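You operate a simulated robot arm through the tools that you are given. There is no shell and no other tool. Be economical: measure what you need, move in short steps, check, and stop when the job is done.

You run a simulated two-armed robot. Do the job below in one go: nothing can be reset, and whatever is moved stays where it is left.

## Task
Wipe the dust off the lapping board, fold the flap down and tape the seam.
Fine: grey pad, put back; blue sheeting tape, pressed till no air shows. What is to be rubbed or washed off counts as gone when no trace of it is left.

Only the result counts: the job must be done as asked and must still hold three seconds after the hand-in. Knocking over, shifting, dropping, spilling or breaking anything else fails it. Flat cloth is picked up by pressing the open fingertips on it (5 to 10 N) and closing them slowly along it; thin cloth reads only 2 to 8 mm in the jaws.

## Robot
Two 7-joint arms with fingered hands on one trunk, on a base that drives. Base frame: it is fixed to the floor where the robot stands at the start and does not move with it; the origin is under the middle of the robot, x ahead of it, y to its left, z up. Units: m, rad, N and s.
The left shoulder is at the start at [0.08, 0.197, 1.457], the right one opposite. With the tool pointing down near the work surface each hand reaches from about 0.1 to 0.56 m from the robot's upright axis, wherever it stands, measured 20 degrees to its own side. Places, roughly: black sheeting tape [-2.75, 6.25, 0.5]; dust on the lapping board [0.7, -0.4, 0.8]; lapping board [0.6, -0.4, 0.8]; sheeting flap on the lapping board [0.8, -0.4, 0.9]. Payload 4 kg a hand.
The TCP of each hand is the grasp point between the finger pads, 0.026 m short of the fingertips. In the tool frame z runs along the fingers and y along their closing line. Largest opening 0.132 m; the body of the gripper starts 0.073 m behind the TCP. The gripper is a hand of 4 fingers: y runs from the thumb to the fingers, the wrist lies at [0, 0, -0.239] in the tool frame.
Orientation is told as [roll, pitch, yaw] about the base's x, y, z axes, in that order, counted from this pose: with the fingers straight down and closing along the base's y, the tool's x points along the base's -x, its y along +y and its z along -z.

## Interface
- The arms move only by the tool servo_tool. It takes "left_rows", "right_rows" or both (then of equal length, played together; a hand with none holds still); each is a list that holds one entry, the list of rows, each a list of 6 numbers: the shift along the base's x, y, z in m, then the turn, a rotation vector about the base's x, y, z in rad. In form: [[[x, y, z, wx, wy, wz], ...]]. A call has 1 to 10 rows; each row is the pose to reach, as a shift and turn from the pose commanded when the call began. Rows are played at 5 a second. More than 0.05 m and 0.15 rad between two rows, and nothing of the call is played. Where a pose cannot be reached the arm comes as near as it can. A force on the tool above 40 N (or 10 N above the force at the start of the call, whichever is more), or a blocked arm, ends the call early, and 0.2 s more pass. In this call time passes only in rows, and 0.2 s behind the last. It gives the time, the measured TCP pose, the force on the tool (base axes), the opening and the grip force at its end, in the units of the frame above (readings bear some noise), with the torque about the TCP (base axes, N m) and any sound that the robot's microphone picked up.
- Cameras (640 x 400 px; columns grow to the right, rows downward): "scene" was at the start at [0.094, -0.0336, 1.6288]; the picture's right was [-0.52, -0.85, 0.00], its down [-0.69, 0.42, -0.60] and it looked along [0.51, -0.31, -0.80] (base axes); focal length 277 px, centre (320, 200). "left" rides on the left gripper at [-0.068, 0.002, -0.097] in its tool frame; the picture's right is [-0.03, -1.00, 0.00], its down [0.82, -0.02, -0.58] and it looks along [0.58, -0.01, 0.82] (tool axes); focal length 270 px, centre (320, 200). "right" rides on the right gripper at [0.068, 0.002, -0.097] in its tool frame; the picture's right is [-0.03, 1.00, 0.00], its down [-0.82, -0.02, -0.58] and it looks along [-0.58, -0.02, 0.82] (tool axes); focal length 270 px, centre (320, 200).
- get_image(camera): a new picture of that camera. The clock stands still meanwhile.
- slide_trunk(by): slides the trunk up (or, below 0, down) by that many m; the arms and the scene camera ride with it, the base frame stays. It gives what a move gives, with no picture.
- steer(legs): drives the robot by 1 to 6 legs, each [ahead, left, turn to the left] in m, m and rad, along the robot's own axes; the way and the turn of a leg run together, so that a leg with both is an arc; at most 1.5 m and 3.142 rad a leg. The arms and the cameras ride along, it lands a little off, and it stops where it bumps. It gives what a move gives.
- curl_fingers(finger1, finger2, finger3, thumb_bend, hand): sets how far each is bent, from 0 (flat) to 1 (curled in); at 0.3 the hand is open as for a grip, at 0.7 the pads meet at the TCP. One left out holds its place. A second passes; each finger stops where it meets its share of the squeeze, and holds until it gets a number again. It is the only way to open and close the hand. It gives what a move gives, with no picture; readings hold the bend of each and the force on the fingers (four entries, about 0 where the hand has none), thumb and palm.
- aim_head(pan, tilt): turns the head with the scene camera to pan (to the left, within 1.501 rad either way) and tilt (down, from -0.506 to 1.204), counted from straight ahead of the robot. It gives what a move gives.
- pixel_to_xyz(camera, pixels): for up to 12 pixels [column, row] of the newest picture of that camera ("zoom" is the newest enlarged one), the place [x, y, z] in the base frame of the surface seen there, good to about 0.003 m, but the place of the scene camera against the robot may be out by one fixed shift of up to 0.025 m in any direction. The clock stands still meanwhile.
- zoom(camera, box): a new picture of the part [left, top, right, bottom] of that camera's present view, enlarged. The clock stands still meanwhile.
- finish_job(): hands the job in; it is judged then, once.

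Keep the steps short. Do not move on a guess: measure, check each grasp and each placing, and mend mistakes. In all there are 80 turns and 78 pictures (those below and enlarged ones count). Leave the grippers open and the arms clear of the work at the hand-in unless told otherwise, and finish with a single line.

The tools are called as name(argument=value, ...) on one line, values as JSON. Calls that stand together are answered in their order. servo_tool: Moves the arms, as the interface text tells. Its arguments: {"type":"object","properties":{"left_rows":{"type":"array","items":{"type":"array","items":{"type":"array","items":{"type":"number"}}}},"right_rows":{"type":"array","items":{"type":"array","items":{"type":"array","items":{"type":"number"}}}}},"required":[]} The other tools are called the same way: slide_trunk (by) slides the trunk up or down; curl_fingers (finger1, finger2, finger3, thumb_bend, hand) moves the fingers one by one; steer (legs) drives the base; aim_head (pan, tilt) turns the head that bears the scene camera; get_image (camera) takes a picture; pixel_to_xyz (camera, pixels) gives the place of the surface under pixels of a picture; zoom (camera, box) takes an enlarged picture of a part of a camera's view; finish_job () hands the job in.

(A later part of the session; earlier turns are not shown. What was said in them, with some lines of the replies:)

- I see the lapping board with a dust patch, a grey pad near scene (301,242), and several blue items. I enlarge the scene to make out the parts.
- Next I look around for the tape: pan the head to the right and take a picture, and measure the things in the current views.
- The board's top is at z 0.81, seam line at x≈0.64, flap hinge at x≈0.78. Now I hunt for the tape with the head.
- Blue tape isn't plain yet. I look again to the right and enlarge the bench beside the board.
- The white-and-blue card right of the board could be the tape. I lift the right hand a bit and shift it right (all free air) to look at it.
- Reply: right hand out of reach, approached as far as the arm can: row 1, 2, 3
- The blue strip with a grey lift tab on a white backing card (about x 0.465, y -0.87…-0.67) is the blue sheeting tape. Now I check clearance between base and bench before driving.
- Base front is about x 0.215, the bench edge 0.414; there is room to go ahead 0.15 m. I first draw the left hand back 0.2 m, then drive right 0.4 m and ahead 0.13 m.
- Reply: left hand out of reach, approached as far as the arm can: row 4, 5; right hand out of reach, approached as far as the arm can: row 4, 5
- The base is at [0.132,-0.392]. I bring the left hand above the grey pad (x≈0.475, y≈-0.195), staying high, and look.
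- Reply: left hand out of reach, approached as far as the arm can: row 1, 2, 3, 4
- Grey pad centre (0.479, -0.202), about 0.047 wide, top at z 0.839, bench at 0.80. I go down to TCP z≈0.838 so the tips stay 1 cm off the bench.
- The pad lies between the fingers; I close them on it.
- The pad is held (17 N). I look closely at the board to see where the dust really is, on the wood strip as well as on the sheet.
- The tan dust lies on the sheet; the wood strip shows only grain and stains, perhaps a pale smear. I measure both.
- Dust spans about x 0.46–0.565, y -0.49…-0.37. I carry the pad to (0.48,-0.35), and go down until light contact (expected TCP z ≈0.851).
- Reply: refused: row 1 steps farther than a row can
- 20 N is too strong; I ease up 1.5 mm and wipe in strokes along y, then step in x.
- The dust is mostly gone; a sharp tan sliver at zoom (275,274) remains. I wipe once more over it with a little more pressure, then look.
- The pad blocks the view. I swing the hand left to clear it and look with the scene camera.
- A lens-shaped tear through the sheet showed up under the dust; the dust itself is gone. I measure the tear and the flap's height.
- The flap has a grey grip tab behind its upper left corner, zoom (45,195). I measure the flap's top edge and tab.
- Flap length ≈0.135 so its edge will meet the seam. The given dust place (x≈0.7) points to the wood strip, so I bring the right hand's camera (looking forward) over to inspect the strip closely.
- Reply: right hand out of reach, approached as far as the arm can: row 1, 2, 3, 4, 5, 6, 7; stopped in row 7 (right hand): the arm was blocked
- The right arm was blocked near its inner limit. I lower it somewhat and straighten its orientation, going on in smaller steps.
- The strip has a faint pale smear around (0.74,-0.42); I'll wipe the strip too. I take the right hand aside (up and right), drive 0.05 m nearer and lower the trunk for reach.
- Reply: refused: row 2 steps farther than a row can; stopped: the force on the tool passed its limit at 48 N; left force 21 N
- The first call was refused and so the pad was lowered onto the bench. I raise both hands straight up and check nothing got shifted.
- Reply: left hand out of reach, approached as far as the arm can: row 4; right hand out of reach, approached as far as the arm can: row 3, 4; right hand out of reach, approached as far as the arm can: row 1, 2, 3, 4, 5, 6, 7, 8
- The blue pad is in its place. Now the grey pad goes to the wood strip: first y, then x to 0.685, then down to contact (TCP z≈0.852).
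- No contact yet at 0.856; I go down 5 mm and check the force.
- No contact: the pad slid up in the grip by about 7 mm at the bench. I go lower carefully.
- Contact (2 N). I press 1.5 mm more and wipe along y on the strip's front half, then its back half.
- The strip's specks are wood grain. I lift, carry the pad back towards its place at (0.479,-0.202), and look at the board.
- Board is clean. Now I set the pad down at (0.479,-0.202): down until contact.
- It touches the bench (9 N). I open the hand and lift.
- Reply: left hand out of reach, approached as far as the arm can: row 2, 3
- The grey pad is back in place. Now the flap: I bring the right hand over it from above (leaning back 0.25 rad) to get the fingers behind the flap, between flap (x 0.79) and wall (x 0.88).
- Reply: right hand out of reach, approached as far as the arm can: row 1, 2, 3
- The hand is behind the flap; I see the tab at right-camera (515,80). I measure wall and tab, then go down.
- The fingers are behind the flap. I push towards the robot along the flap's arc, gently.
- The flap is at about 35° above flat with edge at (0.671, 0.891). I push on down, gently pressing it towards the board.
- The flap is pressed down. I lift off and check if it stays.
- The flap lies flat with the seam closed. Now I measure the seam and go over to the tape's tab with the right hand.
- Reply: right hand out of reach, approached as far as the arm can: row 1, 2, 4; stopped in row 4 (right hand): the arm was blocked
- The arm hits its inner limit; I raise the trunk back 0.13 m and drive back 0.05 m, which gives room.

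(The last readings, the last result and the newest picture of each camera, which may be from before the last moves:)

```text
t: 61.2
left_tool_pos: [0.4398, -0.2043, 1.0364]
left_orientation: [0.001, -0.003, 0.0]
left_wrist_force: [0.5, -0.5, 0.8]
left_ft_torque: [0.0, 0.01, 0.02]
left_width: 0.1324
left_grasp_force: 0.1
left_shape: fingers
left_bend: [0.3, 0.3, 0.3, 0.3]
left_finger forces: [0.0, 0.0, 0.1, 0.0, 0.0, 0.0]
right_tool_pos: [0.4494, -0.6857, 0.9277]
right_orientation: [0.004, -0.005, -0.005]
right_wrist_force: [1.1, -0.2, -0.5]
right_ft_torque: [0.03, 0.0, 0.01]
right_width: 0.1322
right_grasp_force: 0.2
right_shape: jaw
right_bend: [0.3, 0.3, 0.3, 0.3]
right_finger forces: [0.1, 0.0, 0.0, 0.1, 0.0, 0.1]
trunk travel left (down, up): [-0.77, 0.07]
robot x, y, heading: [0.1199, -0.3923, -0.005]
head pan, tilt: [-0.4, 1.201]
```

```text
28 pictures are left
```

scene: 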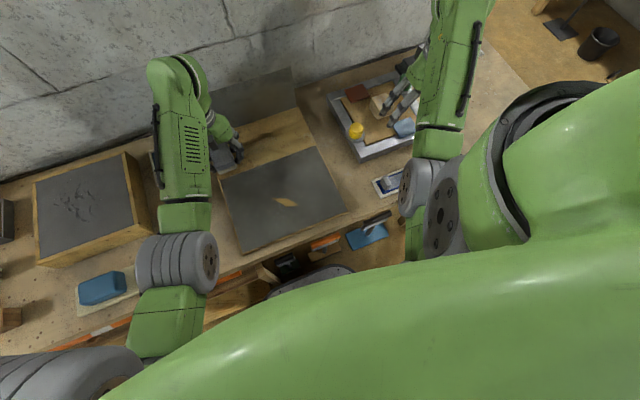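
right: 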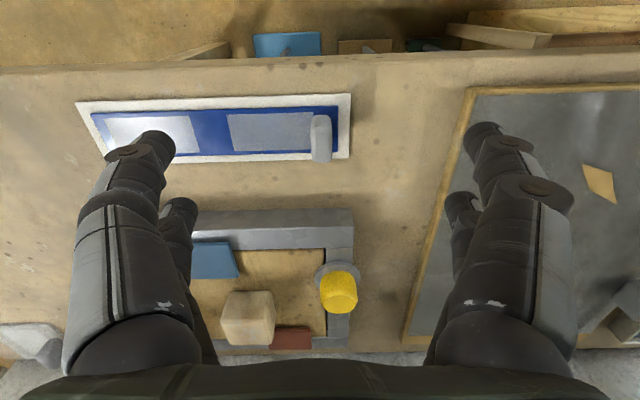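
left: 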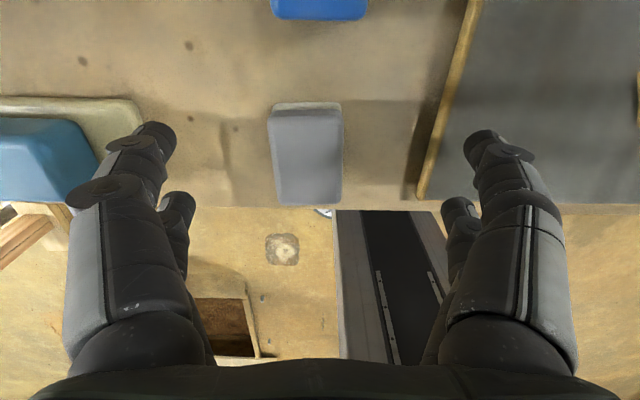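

The tab is well seen at (320,138). I measure it and the strip.

pixel_to_xyz(camera="right", pixels=[[320, 120], [320, 135], [320, 150], [311, 130], [330, 130], [321, 158], [338, 107], [338, 153], [92, 113], [108, 156], [215, 110], [220, 154]])

zoom(camera="right", box=[200, 80, 370, 180])

```text
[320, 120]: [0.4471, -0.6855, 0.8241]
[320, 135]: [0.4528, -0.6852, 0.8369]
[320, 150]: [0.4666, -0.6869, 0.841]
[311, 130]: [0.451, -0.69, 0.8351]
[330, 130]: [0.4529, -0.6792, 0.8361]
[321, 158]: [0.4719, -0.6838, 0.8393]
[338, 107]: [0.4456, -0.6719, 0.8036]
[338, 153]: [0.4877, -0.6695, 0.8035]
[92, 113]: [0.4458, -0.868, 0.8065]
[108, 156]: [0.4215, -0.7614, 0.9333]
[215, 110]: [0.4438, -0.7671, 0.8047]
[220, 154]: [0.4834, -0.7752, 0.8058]
```

```text
3.76 times, centred on (285, 130) of right
```

zoom: 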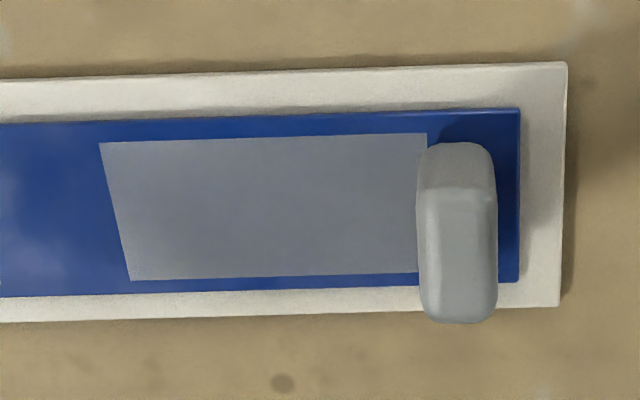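

Tab centre ≈(0.464,-0.685), top z 0.841; strip x 0.445–0.487, y -0.868…-0.671. I go down over it.

servo_tool(right_rows=[[[0.0145, 0, -0.03, 0, 0, 0.005], [0.0145, 0, -0.06, 0, 0, 0.005], [0.0145, 0, -0.078, 0, 0, 0.005], [0.0145, 0, -0.088, 0, 0, 0.005]]])

get_image(camera="right")

```text
t: 62.2
left_tool_pos: [0.4423, -0.2035, 1.0359]
left_orientation: [0.0, 0.001, -0.001]
left_wrist_force: [0.3, 0.4, -0.7]
left_ft_torque: [-0.01, -0.04, -0.01]
left_width: 0.1324
left_grasp_force: 0.1
left_shape: fingers
left_bend: [0.3, 0.3, 0.3, 0.3]
left_finger forces: [0.0, 0.1, 0.1, 0.0, 0.0, 0.1]
right_tool_pos: [0.4659, -0.6839, 0.839]
right_orientation: [0.003, 0.0, 0.003]
right_wrist_force: [-0.3, -0.3, -0.1]
right_ft_torque: [-0.01, 0.0, 0.01]
right_width: 0.1317
right_grasp_force: 0.2
right_shape: jaw
right_bend: [0.3, 0.3, 0.3, 0.3]
right_finger forces: [0.0, 0.1, 0.0, 0.0, 0.1, 0.0]
trunk travel left (down, up): [-0.77, 0.07]
robot x, y, heading: [0.1183, -0.3908, -0.007]
head pan, tilt: [-0.4, 1.201]
```

```text
26 pictures are left
```

right: 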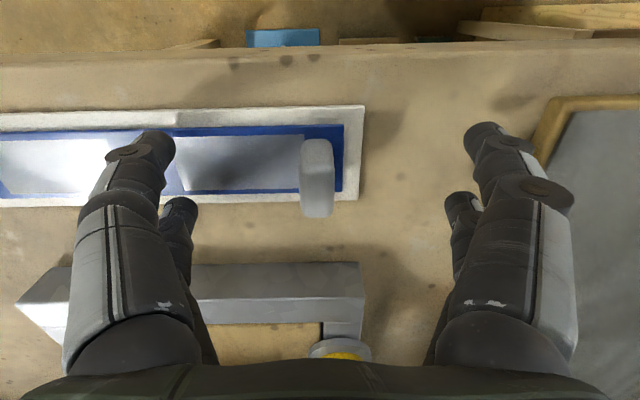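

The tab is centred between the fingers; I close.

curl_fingers(hand="right", finger1=0.72, finger2=0.72, finger3=0.72, thumb_bend=0.72)

servo_tool(right_rows=[[[0, -0.003, 0.007, 0, 0, 0], [0, -0.006, 0.015, 0, 0, 0]]])

get_image(camera="right")

```text
t: 63.2
left_tool_pos: [0.4419, -0.2024, 1.0368]
left_orientation: [0.0, -0.001, -0.001]
left_wrist_force: [-0.5, 0.2, 0.1]
left_ft_torque: [0.01, -0.04, 0.01]
left_width: 0.1323
left_grasp_force: 0.1
left_shape: fingers
left_bend: [0.3, 0.3, 0.3, 0.3]
left_finger forces: [0.0, 0.0, 0.0, 0.0, 0.0, 0.0]
right_tool_pos: [0.4649, -0.6842, 0.8406]
right_orientation: [0.003, 0.0, 0.002]
right_wrist_force: [0.2, 0.9, -0.3]
right_ft_torque: [0.0, 0.04, 0.01]
right_width: 0.0049
right_grasp_force: 8.9
right_shape: fingers
right_bend: [0.7, 0.7, 0.69, 0.7]
right_finger forces: [4.5, 3.7, 5.6, 0.0, 4.0, 0.0]
trunk travel left (down, up): [-0.77, 0.07]
robot x, y, heading: [0.1161, -0.3904, -0.005]
head pan, tilt: [-0.4, 1.201]
```

```text
t: 63.8
left_tool_pos: [0.4408, -0.204, 1.0359]
left_orientation: [0.0, -0.003, 0.001]
left_wrist_force: [0.0, -0.3, 1.3]
left_ft_torque: [0.04, 0.03, 0.02]
left_width: 0.1323
left_grasp_force: 0.0
left_shape: fingers
left_bend: [0.3, 0.3, 0.3, 0.3]
left_finger forces: [0.0, 0.0, 0.0, 0.0, 0.0, 0.1]
right_tool_pos: [0.4652, -0.691, 0.8545]
right_orientation: [0.003, -0.001, 0.004]
right_wrist_force: [0.2, -0.9, -0.4]
right_ft_torque: [-0.01, 0.04, 0.01]
right_width: 0.0042
right_grasp_force: 8.9
right_shape: fingers
right_bend: [0.7, 0.7, 0.69, 0.7]
right_finger forces: [4.6, 3.7, 5.8, 0.0, 3.6, 0.0]
trunk travel left (down, up): [-0.77, 0.07]
robot x, y, heading: [0.1149, -0.396, -0.003]
head pan, tilt: [-0.4, 1.201]
```

```text
25 pictures are left
```

right: 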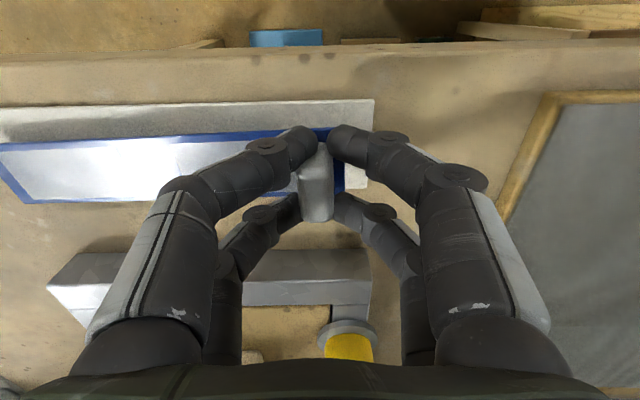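

The tape comes up off the card, the card stays. I lift on to z≈0.92.

servo_tool(right_rows=[[[0, 0, 0.015, 0, 0, 0], [0, 0.003, 0.03, 0, 0, 0], [0, 0.005, 0.05, 0, 0, 0], [0, 0.005, 0.07, 0, 0, 0]]])

get_image(camera="right")

zoom(camera="scene", box=[200, 80, 460, 260])

```text
t: 64.8
left_tool_pos: [0.4432, -0.2032, 1.037]
left_orientation: [-0.001, -0.002, 0.0]
left_wrist_force: [-0.2, -0.2, 0.0]
left_ft_torque: [-0.03, -0.01, 0.01]
left_width: 0.1326
left_grasp_force: 0.0
left_shape: fingers
left_bend: [0.3, 0.3, 0.3, 0.3]
left_finger forces: [0.0, 0.0, 0.0, 0.0, 0.1, 0.1]
right_tool_pos: [0.4642, -0.6843, 0.9262]
right_orientation: [0.0, 0.0, 0.004]
right_wrist_force: [0.1, -0.6, -0.4]
right_ft_torque: [0.04, 0.03, 0.01]
right_width: 0.0045
right_grasp_force: 9.1
right_shape: fingers
right_bend: [0.7, 0.7, 0.69, 0.7]
right_finger forces: [4.6, 3.6, 5.4, 0.1, 4.1, 0.0]
trunk travel left (down, up): [-0.77, 0.07]
robot x, y, heading: [0.1168, -0.395, 0.002]
head pan, tilt: [-0.4, 1.201]
```

```text
24 pictures are left
```

right: 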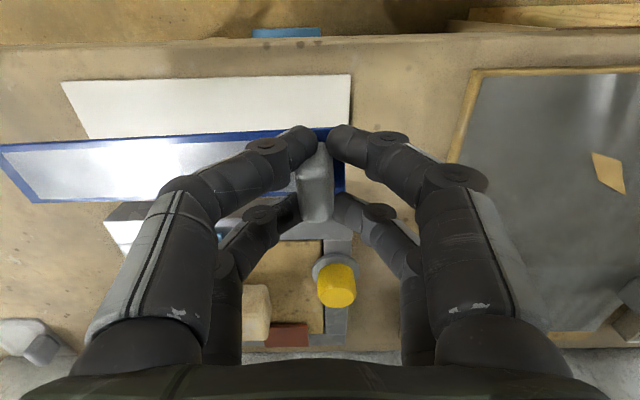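

```text
2.22 times, centred on (330, 170) of scene
```

zoom: 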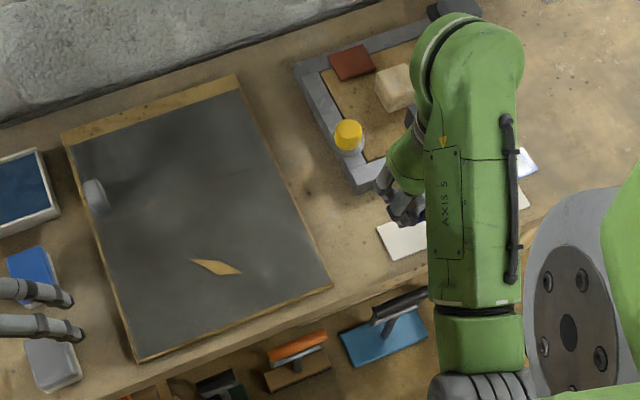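

The tape hangs level in the hand and the card stayed. I raise it a little and drive ahead 0.06 m for reach.

servo_tool(right_rows=[[[0.01, 0, 0.01, 0, 0, 0], [0.02, 0, 0.02, 0, 0, 0]]])

steer(legs=[[0.06, 0, 0]])

pixel_to_xyz(camera="zoom", pixels=[[92, 190], [100, 205], [95, 182], [347, 130], [88, 183], [102, 210]])

```text
t: 65.4
left_tool_pos: [0.4412, -0.2038, 1.0369]
left_orientation: [-0.001, -0.001, -0.001]
left_wrist_force: [-0.2, 0.3, 0.4]
left_ft_torque: [0.0, 0.01, -0.03]
left_width: 0.1325
left_grasp_force: 0.1
left_shape: fingers
left_bend: [0.3, 0.3, 0.3, 0.3]
left_finger forces: [0.0, 0.0, 0.0, 0.0, 0.1, 0.0]
right_tool_pos: [0.4852, -0.686, 0.9451]
right_orientation: [0.003, 0.001, 0.002]
right_wrist_force: [0.2, -0.6, -0.2]
right_ft_torque: [-0.01, 0.02, -0.01]
right_width: 0.0042
right_grasp_force: 8.8
right_shape: fingers
right_bend: [0.71, 0.7, 0.69, 0.7]
right_finger forces: [4.5, 3.7, 5.5, 0.1, 4.2, 0.1]
trunk travel left (down, up): [-0.77, 0.07]
robot x, y, heading: [0.1156, -0.3926, -0.008]
head pan, tilt: [-0.4, 1.201]
```

```text
t: 66.4
left_tool_pos: [0.4912, -0.2029, 1.0404]
left_orientation: [-0.001, -0.011, 0.0]
left_wrist_force: [-0.5, 0.1, 0.1]
left_ft_torque: [0.01, -0.06, 0.02]
left_width: 0.1325
left_grasp_force: 0.1
left_shape: fingers
left_bend: [0.3, 0.3, 0.3, 0.3]
left_finger forces: [0.1, 0.0, 0.0, 0.0, 0.1, 0.1]
right_tool_pos: [0.536, -0.6857, 0.9481]
right_orientation: [0.005, -0.009, 0.002]
right_wrist_force: [-1.4, -0.5, -0.5]
right_ft_torque: [0.0, -0.05, -0.02]
right_width: 0.0045
right_grasp_force: 8.8
right_shape: fingers
right_bend: [0.71, 0.7, 0.69, 0.7]
right_finger forces: [4.5, 3.8, 5.5, 0.1, 4.3, 0.0]
trunk travel left (down, up): [-0.77, 0.07]
robot x, y, heading: [0.1762, -0.3932, -0.005]
head pan, tilt: [-0.4, 1.201]
```

```text
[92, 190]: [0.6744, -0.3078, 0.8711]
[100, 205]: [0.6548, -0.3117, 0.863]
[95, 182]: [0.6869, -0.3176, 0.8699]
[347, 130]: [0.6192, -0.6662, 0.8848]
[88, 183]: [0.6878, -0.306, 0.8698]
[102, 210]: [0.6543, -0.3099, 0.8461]
```

Flap tab: y≈-0.32…-0.308, top z 0.85. I carry the tape above the seam, tab aimed at (0.645,-0.355), staying at z≈0.94.

servo_tool(right_rows=[[[0.01, 0.04, 0, 0, 0, 0], [0.02, 0.08, 0, 0, 0, 0], [0.035, 0.12, 0, 0, 0, 0], [0.05, 0.16, 0, 0, 0, 0], [0.065, 0.2, 0, 0, 0, 0], [0.08, 0.24, 0, 0, 0, 0], [0.09, 0.28, 0, 0, 0, 0], [0.1, 0.31, 0, 0, 0, 0], [0.1, 0.33, 0, 0, 0, 0]]])

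get_image(camera="right")

```text
t: 68.4
left_tool_pos: [0.5003, -0.2022, 1.0365]
left_orientation: [0.0, -0.002, 0.001]
left_wrist_force: [0.9, -0.5, -0.2]
left_ft_torque: [0.01, 0.0, 0.05]
left_width: 0.1327
left_grasp_force: 0.0
left_shape: fingers
left_bend: [0.3, 0.3, 0.3, 0.3]
left_finger forces: [0.1, 0.1, 0.0, 0.1, 0.1, 0.0]
right_tool_pos: [0.6449, -0.3537, 0.945]
right_orientation: [0.002, 0.001, 0.001]
right_wrist_force: [-0.3, 0.1, 0.0]
right_ft_torque: [0.0, 0.01, 0.02]
right_width: 0.004
right_grasp_force: 8.7
right_shape: fingers
right_bend: [0.71, 0.7, 0.69, 0.7]
right_finger forces: [4.1, 3.8, 5.2, 0.1, 4.5, 0.0]
trunk travel left (down, up): [-0.77, 0.07]
robot x, y, heading: [0.176, -0.3944, -0.004]
head pan, tilt: [-0.4, 1.201]
```

```text
22 pictures are left
```

right: 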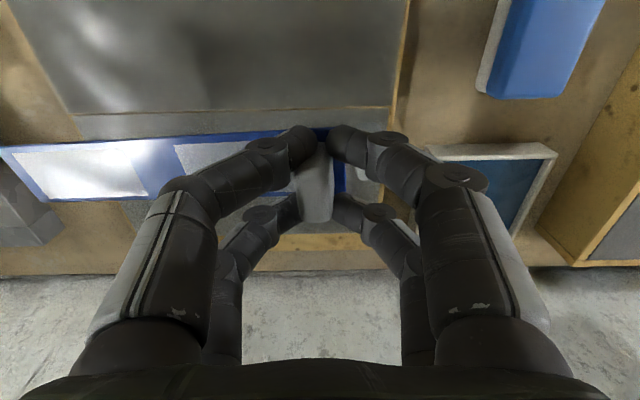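

pixel_to_xyz(camera="right", pixels=[[10, 150], [40, 200], [160, 142], [150, 192], [200, 140], [340, 188]])

servo_tool(right_rows=[[[0, 0, -0.03, 0, 0, 0], [0, 0, -0.055, 0, 0, 0], [0, 0, -0.075, 0, 0, 0]]])

get_image(camera="right")

```text
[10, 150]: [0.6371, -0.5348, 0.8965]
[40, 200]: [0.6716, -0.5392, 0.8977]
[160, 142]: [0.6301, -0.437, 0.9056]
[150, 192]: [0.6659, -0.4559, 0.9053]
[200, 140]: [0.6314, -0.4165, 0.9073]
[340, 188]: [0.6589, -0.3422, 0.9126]
```

```text
t: 69.2
left_tool_pos: [0.5015, -0.2042, 1.0365]
left_orientation: [0.001, -0.001, -0.001]
left_wrist_force: [1.1, 0.1, 0.4]
left_ft_torque: [-0.02, 0.02, 0.0]
left_width: 0.1329
left_grasp_force: 0.0
left_shape: fingers
left_bend: [0.3, 0.3, 0.3, 0.3]
left_finger forces: [0.0, 0.0, 0.0, 0.1, 0.0, 0.0]
right_tool_pos: [0.6443, -0.3557, 0.8682]
right_orientation: [0.003, -0.001, 0.003]
right_wrist_force: [0.7, -0.9, -0.5]
right_ft_torque: [0.0, 0.02, -0.05]
right_width: 0.004
right_grasp_force: 9.0
right_shape: fingers
right_bend: [0.71, 0.71, 0.7, 0.7]
right_finger forces: [4.1, 3.8, 4.9, 0.0, 4.7, 0.0]
trunk travel left (down, up): [-0.77, 0.07]
robot x, y, heading: [0.1746, -0.3962, -0.005]
head pan, tilt: [-0.4, 1.201]
```

```text
21 pictures are left
```

right: 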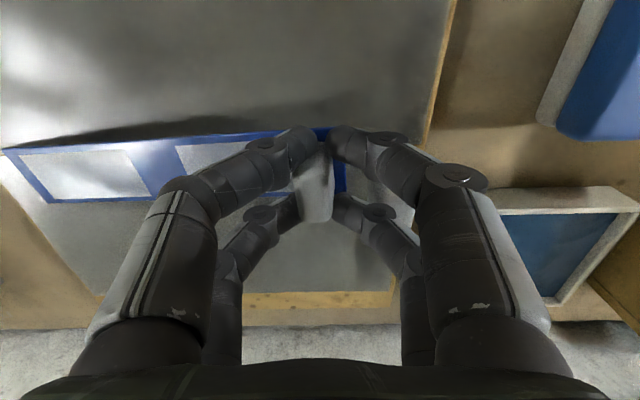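

The strip seems to hang a bit askew; I measure its edges closely before putting it down.

zoom(camera="right", box=[0, 100, 360, 230])

pixel_to_xyz(camera="zoom", pixels=[[15, 92], [82, 178], [150, 78], [150, 170], [260, 66], [250, 165], [380, 60], [610, 148], [610, 55], [585, 50], [420, 55]])

```text
1.78 times, centred on (180, 165) of right
```

zoom: 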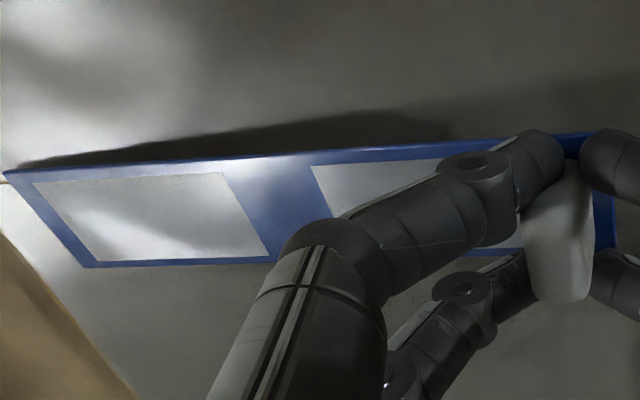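

```text
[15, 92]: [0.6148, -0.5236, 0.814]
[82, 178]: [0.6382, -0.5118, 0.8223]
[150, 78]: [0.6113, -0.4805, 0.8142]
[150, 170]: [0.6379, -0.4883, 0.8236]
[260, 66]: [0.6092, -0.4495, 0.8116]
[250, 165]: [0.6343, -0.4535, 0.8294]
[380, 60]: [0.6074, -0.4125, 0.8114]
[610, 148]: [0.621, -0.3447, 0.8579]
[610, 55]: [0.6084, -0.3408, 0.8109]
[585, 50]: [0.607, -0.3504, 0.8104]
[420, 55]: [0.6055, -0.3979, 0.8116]
```

pixel_to_xyz(camera="zoom", pixels=[[14, 175], [90, 263], [100, 167], [180, 260], [240, 161], [400, 152], [572, 138], [611, 242], [480, 147], [260, 257]])

```text
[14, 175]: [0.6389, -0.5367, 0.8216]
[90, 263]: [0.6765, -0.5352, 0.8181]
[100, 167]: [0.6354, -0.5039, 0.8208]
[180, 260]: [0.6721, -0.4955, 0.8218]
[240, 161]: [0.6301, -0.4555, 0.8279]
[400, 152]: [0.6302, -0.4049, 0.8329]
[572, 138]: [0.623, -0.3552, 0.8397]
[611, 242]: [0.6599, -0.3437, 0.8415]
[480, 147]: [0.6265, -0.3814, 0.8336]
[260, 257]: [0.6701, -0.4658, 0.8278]
```

The strip is yawed 0.087 rad and droops 0.09 rad in the grip. I correct both, shift x +4 mm, and measure again.

servo_tool(right_rows=[[[0.002, 0, 0, -0.045, 0, -0.044], [0.004, 0, 0, -0.09, 0, -0.087]]])

zoom(camera="right", box=[0, 100, 360, 230])

pixel_to_xyz(camera="zoom", pixels=[[14, 175], [90, 263], [100, 167], [180, 260], [240, 161], [400, 152], [572, 138], [611, 242]])

```text
t: 69.8
left_tool_pos: [0.5, -0.2027, 1.0365]
left_orientation: [0.0, -0.003, 0.001]
left_wrist_force: [0.5, 0.9, -0.4]
left_ft_torque: [0.0, -0.01, -0.01]
left_width: 0.1325
left_grasp_force: 0.0
left_shape: fingers
left_bend: [0.3, 0.3, 0.3, 0.3]
left_finger forces: [0.1, 0.1, 0.0, 0.1, 0.0, 0.0]
right_tool_pos: [0.6469, -0.3562, 0.869]
right_orientation: [-0.086, -0.002, -0.085]
right_wrist_force: [-0.5, -0.1, 0.0]
right_ft_torque: [-0.02, 0.02, 0.03]
right_width: 0.004
right_grasp_force: 8.5
right_shape: fingers
right_bend: [0.71, 0.71, 0.7, 0.7]
right_finger forces: [4.2, 4.0, 4.9, 0.0, 4.8, 0.0]
trunk travel left (down, up): [-0.77, 0.07]
robot x, y, heading: [0.1743, -0.3924, -0.003]
head pan, tilt: [-0.4, 1.201]
```

```text
1.78 times, centred on (180, 165) of right
```

zoom: 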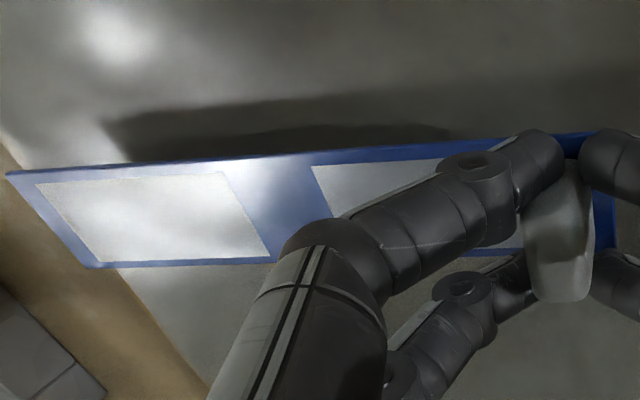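

```text
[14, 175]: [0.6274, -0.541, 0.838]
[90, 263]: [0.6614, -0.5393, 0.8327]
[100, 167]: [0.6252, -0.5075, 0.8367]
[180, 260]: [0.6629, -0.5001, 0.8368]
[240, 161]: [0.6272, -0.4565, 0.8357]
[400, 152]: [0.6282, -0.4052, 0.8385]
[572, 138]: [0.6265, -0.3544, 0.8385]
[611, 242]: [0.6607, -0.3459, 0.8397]
```

The strip is level and parallel, centred on x 0.6445 over the seam (0.6455). I lower it 24 mm to touch.

servo_tool(right_rows=[[[0.001, 0, -0.01, 0, 0, 0], [0.001, 0, -0.018, 0, 0, 0], [0.001, 0, -0.022, 0, 0, 0], [0.001, 0, -0.0245, 0, 0, 0]]])

get_image(camera="right")

```text
t: 70.8
left_tool_pos: [0.4975, -0.2066, 1.0386]
left_orientation: [0.002, -0.003, -0.002]
left_wrist_force: [-1.3, 0.3, -0.3]
left_ft_torque: [0.02, 0.0, 0.0]
left_width: 0.1326
left_grasp_force: 0.1
left_shape: fingers
left_bend: [0.3, 0.3, 0.3, 0.3]
left_finger forces: [0.0, 0.0, 0.0, 0.1, 0.0, 0.0]
right_tool_pos: [0.6506, -0.3586, 0.848]
right_orientation: [-0.081, -0.012, -0.087]
right_wrist_force: [4.2, -18.4, 30.7]
right_ft_torque: [0.65, -0.34, -0.43]
right_width: 0.0044
right_grasp_force: 30.3
right_shape: fingers
right_bend: [0.71, 0.71, 0.69, 0.7]
right_finger forces: [2.3, 39.7, 6.1, 0.0, 13.1, 0.0]
trunk travel left (down, up): [-0.77, 0.07]
robot x, y, heading: [0.1789, -0.3937, -0.0]
head pan, tilt: [-0.4, 1.201]
```

```text
18 pictures are left
```

right: 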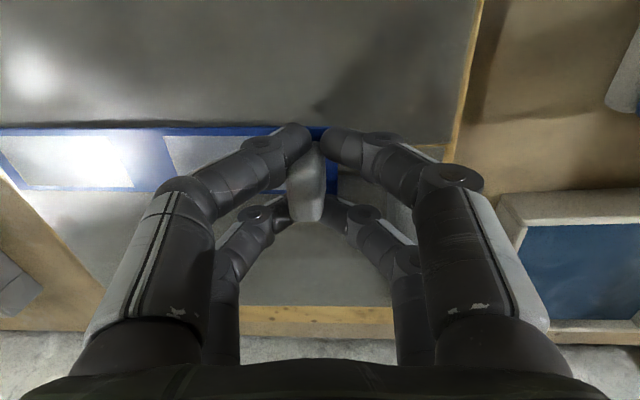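

Force 36 N: the +y fingers rest on the flap's tab while the strip is still ~4 mm above the board. I raise 3 mm and shift 6 mm to -y, and check.

servo_tool(right_rows=[[[-0.002, -0.002, 0.003, 0, 0, 0], [-0.005, -0.004, 0.003, -0.003, 0.01, 0]]])

zoom(camera="right", box=[0, 90, 480, 260])

pixel_to_xyz(camera="zoom", pixels=[[20, 130], [60, 125], [150, 52], [150, 128], [240, 50], [330, 52], [435, 132], [445, 60], [150, 65], [530, 160]])

```text
t: 71.4
left_tool_pos: [0.5, -0.2056, 1.0358]
left_orientation: [0.001, -0.002, 0.001]
left_wrist_force: [-0.3, 1.1, 0.2]
left_ft_torque: [-0.03, -0.02, 0.0]
left_width: 0.1324
left_grasp_force: 0.0
left_shape: fingers
left_bend: [0.3, 0.3, 0.3, 0.3]
left_finger forces: [0.0, 0.0, 0.0, 0.0, 0.0, 0.0]
right_tool_pos: [0.6439, -0.3615, 0.8478]
right_orientation: [-0.089, 0.005, -0.083]
right_wrist_force: [13.7, -11.9, 18.5]
right_ft_torque: [0.19, -0.28, -0.51]
right_width: 0.004
right_grasp_force: 26.7
right_shape: fingers
right_bend: [0.71, 0.71, 0.7, 0.7]
right_finger forces: [3.9, 31.0, 6.0, 0.0, 13.0, 0.0]
trunk travel left (down, up): [-0.77, 0.07]
robot x, y, heading: [0.177, -0.3956, -0.003]
head pan, tilt: [-0.4, 1.201]
```

```text
1.33 times, centred on (240, 175) of right
```

zoom: 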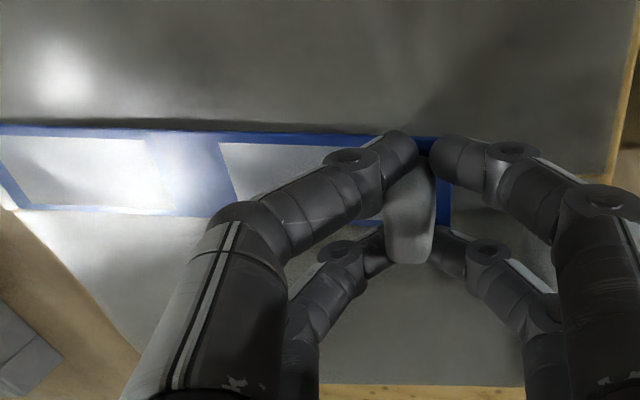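

```text
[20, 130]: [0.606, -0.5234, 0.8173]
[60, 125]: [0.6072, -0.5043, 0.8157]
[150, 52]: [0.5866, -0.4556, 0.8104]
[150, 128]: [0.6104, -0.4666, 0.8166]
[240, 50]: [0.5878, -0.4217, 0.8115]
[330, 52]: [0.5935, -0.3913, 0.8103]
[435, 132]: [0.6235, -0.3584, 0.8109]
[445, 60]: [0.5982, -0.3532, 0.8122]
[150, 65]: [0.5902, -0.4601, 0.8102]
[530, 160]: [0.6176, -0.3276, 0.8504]
```

pixel_to_xyz(camera="zoom", pixels=[[5, 128], [20, 206], [60, 210], [100, 132], [100, 213], [180, 135], [180, 215], [300, 135], [445, 220], [447, 145], [410, 200], [470, 240]])

```text
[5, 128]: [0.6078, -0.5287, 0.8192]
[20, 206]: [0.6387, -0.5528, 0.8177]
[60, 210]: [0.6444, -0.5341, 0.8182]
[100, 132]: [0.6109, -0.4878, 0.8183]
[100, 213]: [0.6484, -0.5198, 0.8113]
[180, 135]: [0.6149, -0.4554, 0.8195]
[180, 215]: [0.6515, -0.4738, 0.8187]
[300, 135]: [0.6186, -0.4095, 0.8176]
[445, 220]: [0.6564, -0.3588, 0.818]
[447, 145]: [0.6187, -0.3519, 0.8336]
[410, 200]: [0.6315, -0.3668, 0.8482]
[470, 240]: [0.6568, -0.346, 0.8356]
```

The contact twisted the strip by 0.09 rad. I raise 12 mm, shift slightly to -y and turn back +0.09 rad, then measure again.

servo_tool(right_rows=[[[0, -0.001, 0.008, 0, 0, 0.0], [0.001, -0.004, 0.014, 0, 0, 0.045], [0.003, -0.006, 0.014, 0, 0, 0.09]]])

get_image(camera="right")

```text
t: 72.2
left_tool_pos: [0.5, -0.2037, 1.0366]
left_orientation: [0.0, -0.002, 0.001]
left_wrist_force: [0.1, 0.2, 0.4]
left_ft_torque: [0.04, -0.02, -0.03]
left_width: 0.1327
left_grasp_force: 0.2
left_shape: fingers
left_bend: [0.3, 0.3, 0.3, 0.3]
left_finger forces: [0.0, 0.0, 0.1, 0.1, 0.0, 0.0]
right_tool_pos: [0.6475, -0.3661, 0.8631]
right_orientation: [-0.09, 0.008, 0.009]
right_wrist_force: [0.5, 0.1, 0.3]
right_ft_torque: [0.02, 0.02, 0.01]
right_width: 0.0039
right_grasp_force: 10.4
right_shape: fingers
right_bend: [0.71, 0.71, 0.7, 0.7]
right_finger forces: [4.9, 1.6, 7.1, 0.0, 6.6, 0.0]
trunk travel left (down, up): [-0.77, 0.07]
robot x, y, heading: [0.1758, -0.3946, -0.003]
head pan, tilt: [-0.4, 1.201]
```

```text
16 pictures are left
```

right: 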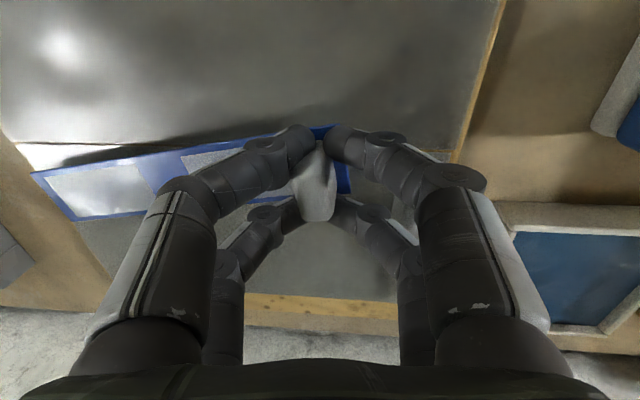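

pixel_to_xyz(camera="right", pixels=[[38, 174], [72, 215], [90, 166], [110, 213], [170, 153], [225, 145], [250, 140], [345, 190], [345, 150], [215, 206], [20, 145], [430, 150]])

```text
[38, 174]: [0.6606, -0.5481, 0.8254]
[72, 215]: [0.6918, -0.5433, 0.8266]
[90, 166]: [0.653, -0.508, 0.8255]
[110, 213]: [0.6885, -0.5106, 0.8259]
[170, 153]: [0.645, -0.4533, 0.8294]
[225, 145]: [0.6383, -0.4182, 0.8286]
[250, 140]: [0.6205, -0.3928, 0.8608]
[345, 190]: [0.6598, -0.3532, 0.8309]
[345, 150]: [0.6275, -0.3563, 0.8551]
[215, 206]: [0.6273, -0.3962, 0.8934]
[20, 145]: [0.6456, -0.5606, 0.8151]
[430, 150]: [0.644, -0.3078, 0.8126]
```

The strip now needs -0.17 rad. I turn it and measure again.

servo_tool(right_rows=[[[0, 0, 0, -0.01, 0, -0.06], [0, 0, 0, -0.02, 0, -0.12], [0.001, 0, 0, -0.03, 0, -0.17]]])

get_image(camera="right")

pixel_to_xyz(camera="right", pixels=[[38, 174], [72, 215], [90, 166], [110, 213], [170, 153], [225, 145], [345, 190], [400, 150], [420, 145]])

```text
t: 73.0
left_tool_pos: [0.5004, -0.2041, 1.0365]
left_orientation: [-0.001, -0.002, 0.001]
left_wrist_force: [-0.5, 1.0, 0.2]
left_ft_torque: [0.01, 0.01, -0.02]
left_width: 0.1326
left_grasp_force: 0.2
left_shape: fingers
left_bend: [0.3, 0.3, 0.3, 0.3]
left_finger forces: [0.0, 0.1, 0.1, 0.1, 0.0, 0.0]
right_tool_pos: [0.6485, -0.3661, 0.8628]
right_orientation: [-0.121, 0.004, -0.164]
right_wrist_force: [0.0, 0.6, -0.4]
right_ft_torque: [-0.01, 0.02, 0.02]
right_width: 0.004
right_grasp_force: 10.2
right_shape: fingers
right_bend: [0.71, 0.71, 0.7, 0.7]
right_finger forces: [4.8, 1.6, 7.1, 0.0, 6.5, 0.0]
trunk travel left (down, up): [-0.77, 0.07]
robot x, y, heading: [0.1754, -0.3977, -0.005]
head pan, tilt: [-0.4, 1.201]
```

```text
15 pictures are left
```

right: 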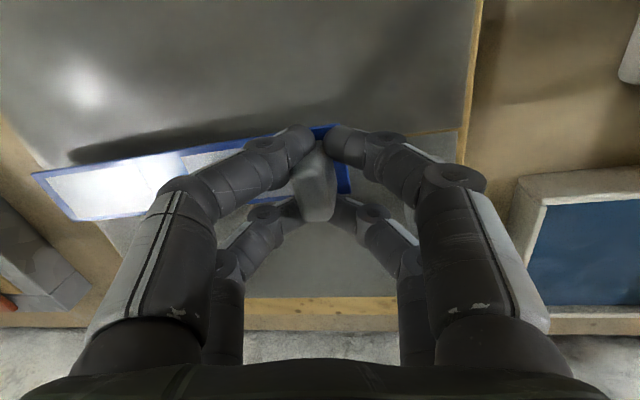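

```text
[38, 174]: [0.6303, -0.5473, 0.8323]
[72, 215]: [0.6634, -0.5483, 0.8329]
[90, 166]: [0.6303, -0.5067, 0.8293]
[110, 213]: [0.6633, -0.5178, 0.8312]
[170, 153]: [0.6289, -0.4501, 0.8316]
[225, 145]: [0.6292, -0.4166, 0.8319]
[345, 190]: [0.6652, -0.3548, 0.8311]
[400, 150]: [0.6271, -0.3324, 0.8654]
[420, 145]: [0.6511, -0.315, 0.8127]
```

Strip is parallel and level, centre x 0.647. I lower 12 mm with a shift of -1 mm x, -5 mm y and check the force.

servo_tool(right_rows=[[[-0.001, -0.005, -0.005, 0, 0, 0], [-0.001, -0.005, -0.01, 0, 0, 0], [-0.001, -0.005, -0.012, 0, 0, 0]]])

```text
t: 73.8
left_tool_pos: [0.5001, -0.2034, 1.036]
left_orientation: [-0.001, -0.003, -0.001]
left_wrist_force: [0.7, -0.7, 0.2]
left_ft_torque: [-0.03, -0.02, -0.01]
left_width: 0.1324
left_grasp_force: 0.1
left_shape: fingers
left_bend: [0.3, 0.3, 0.3, 0.3]
left_finger forces: [0.0, 0.0, 0.1, 0.0, 0.1, 0.0]
right_tool_pos: [0.6462, -0.3702, 0.8503]
right_orientation: [-0.121, 0.005, -0.164]
right_wrist_force: [0.0, 0.6, -0.3]
right_ft_torque: [0.01, 0.02, 0.05]
right_width: 0.0041
right_grasp_force: 9.8
right_shape: fingers
right_bend: [0.71, 0.71, 0.71, 0.7]
right_finger forces: [4.8, 1.7, 7.0, 0.0, 6.3, 0.1]
trunk travel left (down, up): [-0.77, 0.07]
robot x, y, heading: [0.1756, -0.3901, -0.002]
head pan, tilt: [-0.4, 1.201]
```

No contact yet. I lower another 4 mm in small steps.

servo_tool(right_rows=[[[0, 0, -0.002, 0, 0, 0], [0, 0, -0.004, 0, 0, 0]]])

```text
t: 74.4
left_tool_pos: [0.4995, -0.2034, 1.0381]
left_orientation: [0.0, -0.002, -0.001]
left_wrist_force: [-0.5, -0.6, 0.4]
left_ft_torque: [-0.01, -0.03, -0.01]
left_width: 0.1326
left_grasp_force: 0.0
left_shape: fingers
left_bend: [0.3, 0.3, 0.3, 0.3]
left_finger forces: [0.0, 0.1, 0.0, 0.1, 0.0, 0.0]
right_tool_pos: [0.6472, -0.3706, 0.8472]
right_orientation: [-0.119, -0.001, -0.166]
right_wrist_force: [0.5, -0.8, 7.7]
right_ft_torque: [-0.06, 0.1, -0.02]
right_width: 0.0039
right_grasp_force: 10.7
right_shape: fingers
right_bend: [0.71, 0.71, 0.71, 0.7]
right_finger forces: [5.7, 1.7, 7.3, 0.0, 7.4, 0.0]
trunk travel left (down, up): [-0.77, 0.07]
robot x, y, heading: [0.1737, -0.3956, -0.004]
head pan, tilt: [-0.4, 1.201]
```

7.7 N straight up: the tape lies on the board. I check its alignment before letting go.

get_image(camera="right")

pixel_to_xyz(camera="right", pixels=[[40, 175], [75, 213], [90, 167], [110, 210], [170, 155], [225, 146], [345, 188], [20, 168], [420, 140]])

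```text
14 pictures are left
```

right: 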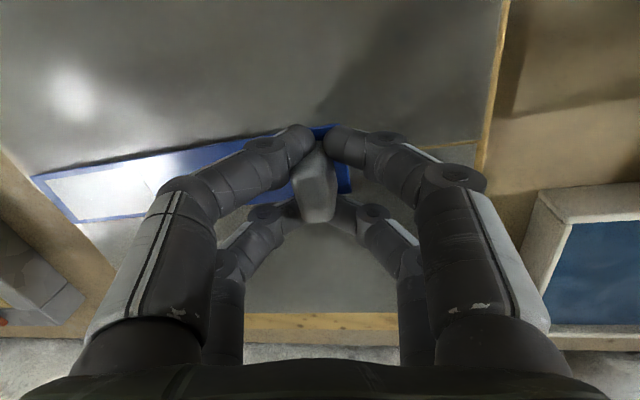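

```text
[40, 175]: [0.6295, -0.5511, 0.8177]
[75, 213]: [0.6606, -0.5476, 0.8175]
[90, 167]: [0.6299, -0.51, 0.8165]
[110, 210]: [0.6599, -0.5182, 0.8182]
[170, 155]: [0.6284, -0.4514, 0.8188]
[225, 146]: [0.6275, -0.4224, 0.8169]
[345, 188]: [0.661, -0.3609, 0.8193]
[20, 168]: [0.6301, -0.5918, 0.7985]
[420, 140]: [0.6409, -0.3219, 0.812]
```

The tape straddles the seam (x 0.628–0.661, seam 0.6455). I open the fingers just a bit and lift straight up.

curl_fingers(hand="right", finger1=0.58, finger2=0.58, finger3=0.58, thumb_bend=0.58)

servo_tool(right_rows=[[[0, 0, 0.015, 0, 0, 0], [0, 0, 0.035, 0, 0, 0], [0, 0, 0.06, 0.05, 0, 0.08], [-0.02, 0, 0.08, 0.12, 0, 0.165]]])

get_image(camera="right")

```text
t: 75.4
left_tool_pos: [0.5, -0.2044, 1.0369]
left_orientation: [0.0, -0.003, 0.001]
left_wrist_force: [0.0, -0.2, -0.3]
left_ft_torque: [0.01, -0.03, 0.01]
left_width: 0.1326
left_grasp_force: 0.0
left_shape: fingers
left_bend: [0.3, 0.3, 0.3, 0.3]
left_finger forces: [0.0, 0.0, 0.2, 0.1, 0.1, 0.1]
right_tool_pos: [0.6464, -0.3707, 0.8475]
right_orientation: [-0.118, 0.003, -0.162]
right_wrist_force: [3.0, -5.9, 14.9]
right_ft_torque: [-0.12, -0.08, -0.01]
right_width: 0.0271
right_grasp_force: 8.4
right_shape: fingers
right_bend: [0.71, 0.71, 0.57, 0.57]
right_finger forces: [6.8, 6.8, 1.8, 0.0, 0.0, 0.0]
trunk travel left (down, up): [-0.77, 0.07]
robot x, y, heading: [0.1758, -0.3912, 0.001]
head pan, tilt: [-0.4, 1.201]
```

```text
t: 76.4
left_tool_pos: [0.5003, -0.2037, 1.0359]
left_orientation: [0.001, -0.001, 0.0]
left_wrist_force: [-0.2, 0.1, -0.3]
left_ft_torque: [0.0, -0.02, 0.01]
left_width: 0.1326
left_grasp_force: 0.0
left_shape: fingers
left_bend: [0.3, 0.3, 0.3, 0.3]
left_finger forces: [0.0, 0.0, 0.1, 0.1, 0.0, 0.0]
right_tool_pos: [0.6258, -0.3717, 0.9278]
right_orientation: [0.0, 0.011, 0.003]
right_wrist_force: [-0.9, 0.0, 0.7]
right_ft_torque: [-0.02, 0.01, 0.0]
right_width: 0.0419
right_grasp_force: 0.2
right_shape: fingers
right_bend: [0.57, 0.57, 0.57, 0.57]
right_finger forces: [0.1, 0.1, 0.0, 0.0, 0.1, 0.0]
trunk travel left (down, up): [-0.77, 0.07]
robot x, y, heading: [0.176, -0.3938, -0.002]
head pan, tilt: [-0.4, 1.201]
```

```text
13 pictures are left
```

right: 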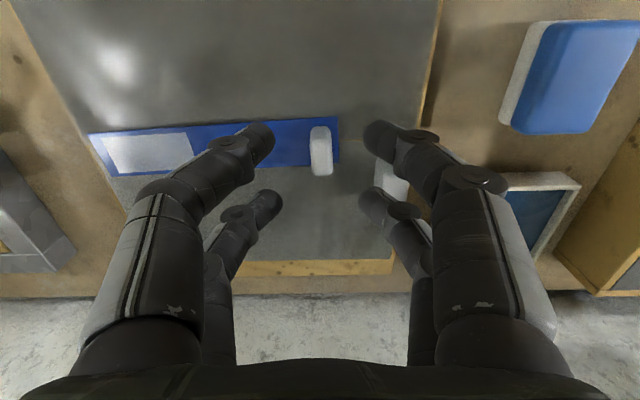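

The tape is down and the pale "air" patch near the tab is gone; the far patch at (150,155) still shows air. I close the fingers to a fist tip and look closely.

pixel_to_xyz(camera="right", pixels=[[103, 140], [180, 133], [118, 172], [192, 160], [90, 135], [335, 120], [338, 160], [105, 175], [320, 135], [320, 165], [150, 155]])

zoom(camera="right", box=[70, 90, 370, 220])

curl_fingers(hand="right", finger1=0.7, finger2=0.7, finger3=0.7, thumb_bend=0.7)

```text
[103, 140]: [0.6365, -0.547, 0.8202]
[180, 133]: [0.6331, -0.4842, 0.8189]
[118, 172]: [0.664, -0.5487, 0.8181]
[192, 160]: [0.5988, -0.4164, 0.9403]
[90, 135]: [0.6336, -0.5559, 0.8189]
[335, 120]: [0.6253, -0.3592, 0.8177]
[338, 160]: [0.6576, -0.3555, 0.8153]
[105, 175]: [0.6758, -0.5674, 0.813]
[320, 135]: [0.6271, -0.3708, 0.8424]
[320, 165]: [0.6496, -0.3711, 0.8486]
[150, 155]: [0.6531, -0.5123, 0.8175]
```

```text
2.13 times, centred on (220, 155) of right
```

zoom: 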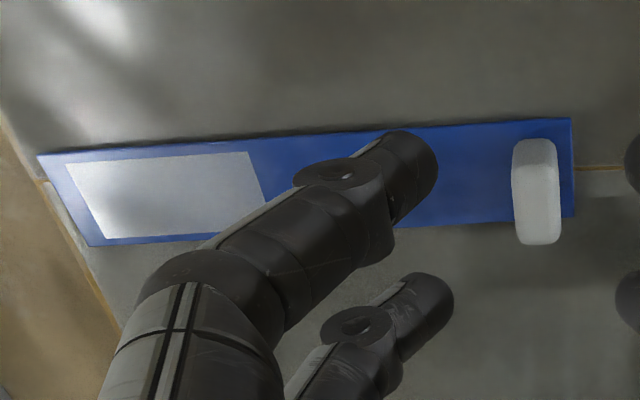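

```text
t: 77.4
left_tool_pos: [0.5019, -0.2029, 1.0353]
left_orientation: [0.0, 0.0, 0.0]
left_wrist_force: [-0.7, -0.1, 0.0]
left_ft_torque: [-0.01, 0.01, 0.06]
left_width: 0.1328
left_grasp_force: 0.1
left_shape: fingers
left_bend: [0.3, 0.3, 0.3, 0.3]
left_finger forces: [0.1, 0.1, 0.1, 0.1, 0.0, 0.1]
right_tool_pos: [0.6272, -0.3711, 0.9258]
right_orientation: [-0.002, 0.015, 0.0]
right_wrist_force: [0.2, 0.2, 1.0]
right_ft_torque: [-0.02, 0.0, 0.0]
right_width: 0.0016
right_grasp_force: 0.2
right_shape: fingers
right_bend: [0.7, 0.7, 0.7, 0.7]
right_finger forces: [0.1, 0.0, 0.1, 0.1, 0.1, 0.0]
trunk travel left (down, up): [-0.77, 0.07]
robot x, y, heading: [0.1716, -0.3918, -0.001]
head pan, tilt: [-0.4, 1.201]
```

Far air patch: x 0.636–0.665, y -0.555…-0.485. I move the closed fingertips over its middle (0.65,-0.52), and down near contact.

servo_tool(right_rows=[[[0.005, -0.045, 0, 0, 0, 0], [0.01, -0.09, 0, 0, 0, 0], [0.017, -0.13, 0, 0, 0, 0], [0.023, -0.148, -0.02, 0, -0.015, 0], [0.023, -0.148, -0.05, 0, -0.015, 0], [0.023, -0.148, -0.07, 0, -0.015, 0], [0.023, -0.148, -0.078, 0, -0.015, 0]]])

```text
t: 79.0
left_tool_pos: [0.5003, -0.203, 1.0368]
left_orientation: [0.0, -0.001, 0.0]
left_wrist_force: [0.2, -0.5, -0.1]
left_ft_torque: [0.0, 0.01, 0.0]
left_width: 0.1326
left_grasp_force: 0.1
left_shape: fingers
left_bend: [0.3, 0.3, 0.3, 0.3]
left_finger forces: [0.1, 0.2, 0.0, 0.0, 0.0, 0.0]
right_tool_pos: [0.6497, -0.5185, 0.8475]
right_orientation: [0.0, -0.002, 0.001]
right_wrist_force: [-0.3, -0.2, -0.5]
right_ft_torque: [0.0, 0.04, 0.0]
right_width: 0.0016
right_grasp_force: 0.0
right_shape: fingers
right_bend: [0.7, 0.7, 0.7, 0.7]
right_finger forces: [0.1, 0.1, 0.1, 0.0, 0.0, 0.1]
trunk travel left (down, up): [-0.77, 0.07]
robot x, y, heading: [0.1729, -0.3943, -0.004]
head pan, tilt: [-0.4, 1.201]
```

servo_tool(right_rows=[[[0, 0, -0.003, 0, 0, 0], [0, 0, -0.005, 0, 0, 0], [0, 0, -0.007, 0, 0, 0]]])

```text
t: 79.8
left_tool_pos: [0.4965, -0.2037, 1.0374]
left_orientation: [0.001, -0.005, -0.004]
left_wrist_force: [0.1, 0.6, 0.1]
left_ft_torque: [-0.04, 0.01, 0.01]
left_width: 0.1325
left_grasp_force: 0.0
left_shape: fingers
left_bend: [0.3, 0.3, 0.3, 0.3]
left_finger forces: [0.0, 0.0, 0.0, 0.0, 0.0, 0.0]
right_tool_pos: [0.6497, -0.5188, 0.8466]
right_orientation: [-0.002, -0.012, 0.002]
right_wrist_force: [-2.1, -3.6, 27.9]
right_ft_torque: [-0.16, 0.28, 0.03]
right_width: 0.0013
right_grasp_force: 14.7
right_shape: fingers
right_bend: [0.71, 0.7, 0.7, 0.7]
right_finger forces: [6.9, 3.2, 4.1, 0.0, 14.3, 0.1]
trunk travel left (down, up): [-0.77, 0.07]
robot x, y, heading: [0.178, -0.3918, -0.006]
head pan, tilt: [-0.4, 1.201]
```

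28 N pressed. I lift and look at the patch.

servo_tool(right_rows=[[[0, 0, 0.02, 0, 0, 0], [0, 0, 0.04, 0, 0, 0], [-0.02, 0.03, 0.06, 0, 0, 0], [-0.05, 0.06, 0.06, 0, 0, 0]]])

get_image(camera="right")

```text
t: 80.8
left_tool_pos: [0.5003, -0.2033, 1.0377]
left_orientation: [0.001, -0.002, 0.0]
left_wrist_force: [0.0, -0.6, -0.3]
left_ft_torque: [-0.01, 0.01, -0.03]
left_width: 0.1324
left_grasp_force: 0.1
left_shape: fingers
left_bend: [0.3, 0.3, 0.3, 0.3]
left_finger forces: [0.0, 0.0, 0.1, 0.0, 0.1, 0.0]
right_tool_pos: [0.5994, -0.4574, 0.9019]
right_orientation: [-0.001, -0.001, 0.002]
right_wrist_force: [-0.5, 0.0, 0.0]
right_ft_torque: [-0.01, 0.0, -0.01]
right_width: 0.0009
right_grasp_force: 0.0
right_shape: fingers
right_bend: [0.7, 0.7, 0.7, 0.7]
right_finger forces: [0.0, 0.0, 0.0, 0.0, 0.1, 0.0]
trunk travel left (down, up): [-0.77, 0.07]
robot x, y, heading: [0.1778, -0.396, -0.009]
head pan, tilt: [-0.4, 1.201]
```

```text
11 pictures are left
```

right: 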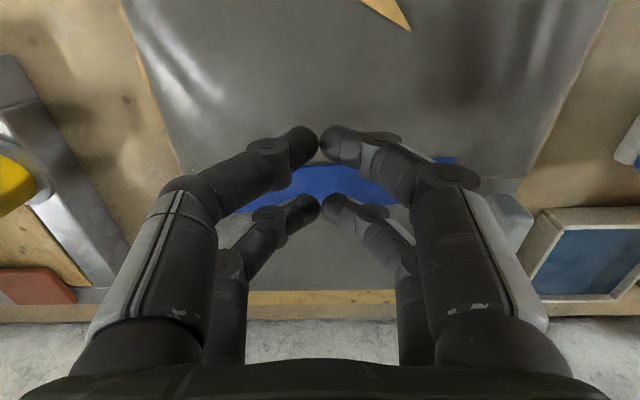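

The patch seems blue now. I open the hand, take the arm off to the right and check with the scene camera.

servo_tool(right_rows=[[[-0.01, -0.045, 0.01, 0, 0, 0], [-0.01, -0.09, 0.02, 0, 0, 0], [-0.015, -0.13, 0.03, 0, 0, 0], [-0.02, -0.17, 0.04, 0, 0, 0], [-0.025, -0.21, 0.045, 0, 0, 0], [-0.03, -0.25, 0.05, 0, 0, 0], [-0.035, -0.29, 0.06, 0, 0, 0]]])

curl_fingers(hand="right", finger1=0.3, finger2=0.3, finger3=0.3, thumb_bend=0.3)

zoom(camera="scene", box=[180, 80, 440, 250])

```text
t: 82.4
left_tool_pos: [0.5007, -0.2047, 1.0368]
left_orientation: [0.001, -0.002, -0.002]
left_wrist_force: [-0.5, -0.2, 0.8]
left_ft_torque: [-0.02, 0.0, -0.01]
left_width: 0.1328
left_grasp_force: 0.0
left_shape: fingers
left_bend: [0.3, 0.3, 0.3, 0.3]
left_finger forces: [0.1, 0.1, 0.0, 0.0, 0.2, 0.0]
right_tool_pos: [0.5655, -0.7504, 0.9631]
right_orientation: [-0.002, 0.0, 0.0]
right_wrist_force: [-1.0, -0.5, -0.4]
right_ft_torque: [0.04, -0.01, -0.03]
right_width: 0.0009
right_grasp_force: 0.0
right_shape: fingers
right_bend: [0.7, 0.7, 0.7, 0.7]
right_finger forces: [0.0, 0.1, 0.1, 0.0, 0.0, 0.1]
trunk travel left (down, up): [-0.77, 0.07]
robot x, y, heading: [0.1787, -0.3947, -0.001]
head pan, tilt: [-0.4, 1.201]
```

```text
t: 83.4
left_tool_pos: [0.5005, -0.2039, 1.0376]
left_orientation: [0.001, -0.001, -0.001]
left_wrist_force: [-0.2, 0.2, 0.9]
left_ft_torque: [0.01, -0.03, 0.01]
left_width: 0.1325
left_grasp_force: 0.0
left_shape: fingers
left_bend: [0.3, 0.3, 0.3, 0.3]
left_finger forces: [0.1, 0.0, 0.0, 0.0, 0.0, 0.0]
right_tool_pos: [0.5666, -0.7476, 0.9615]
right_orientation: [-0.004, -0.001, 0.0]
right_wrist_force: [-0.1, -0.7, 0.4]
right_ft_torque: [0.0, -0.04, -0.01]
right_width: 0.1325
right_grasp_force: 0.0
right_shape: fingers
right_bend: [0.3, 0.3, 0.3, 0.3]
right_finger forces: [0.0, 0.0, 0.0, 0.0, 0.1, 0.0]
trunk travel left (down, up): [-0.77, 0.07]
robot x, y, heading: [0.1784, -0.3925, -0.004]
head pan, tilt: [-0.4, 1.201]
```

```text
2.35 times, centred on (310, 165) of scene
```

zoom: 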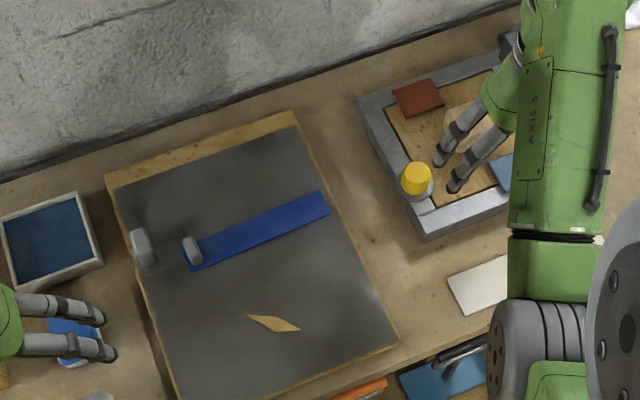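

The tape is blue all over. I enlarge it once more to check the seam alignment and remaining air, and check the grey pad.

zoom(camera="scene", box=[220, 120, 340, 210])

pixel_to_xyz(camera="zoom", pixels=[[170, 275], [188, 315], [480, 178], [500, 222], [330, 225], [345, 268], [510, 190], [150, 320]])

get_image(camera="left")

```text
4.44 times, centred on (280, 165) of scene
```

zoom: 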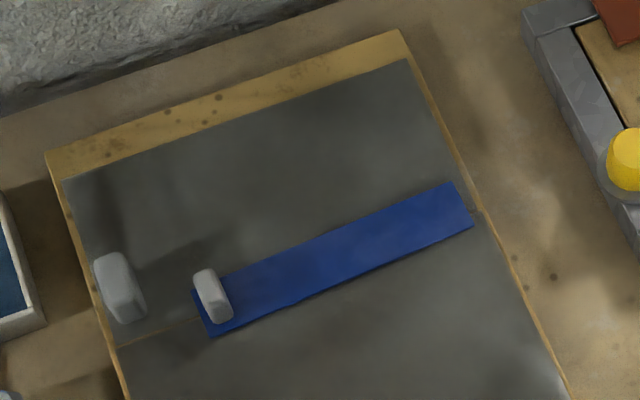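

```text
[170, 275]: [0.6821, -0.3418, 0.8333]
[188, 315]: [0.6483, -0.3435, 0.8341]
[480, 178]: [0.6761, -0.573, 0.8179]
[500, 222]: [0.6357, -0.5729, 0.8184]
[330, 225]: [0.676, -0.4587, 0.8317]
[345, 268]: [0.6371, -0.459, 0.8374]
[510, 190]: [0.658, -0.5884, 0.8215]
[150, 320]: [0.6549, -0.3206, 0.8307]
```

```text
8 pictures are left
```

left: 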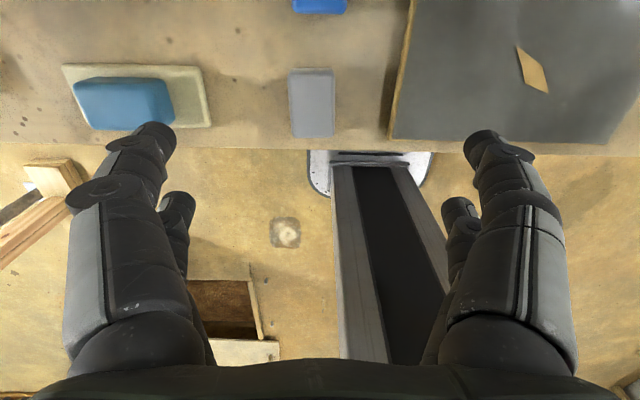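

The tape straddles the seam at both ends with no pale air left. The flap is flat, the dust is gone, the grey pad is back in its place, and both hands are open and clear. I hand in.

finish_job()

```text
The job is handed in.
```

I wiped the dust off, put the grey pad back, folded the flap down and pressed blue tape over the seam until no air showed; the 0.2 m strip leaves about 6 cm bare at the left end and 1 cm at the right, and I left alone a small tear found under the dust.
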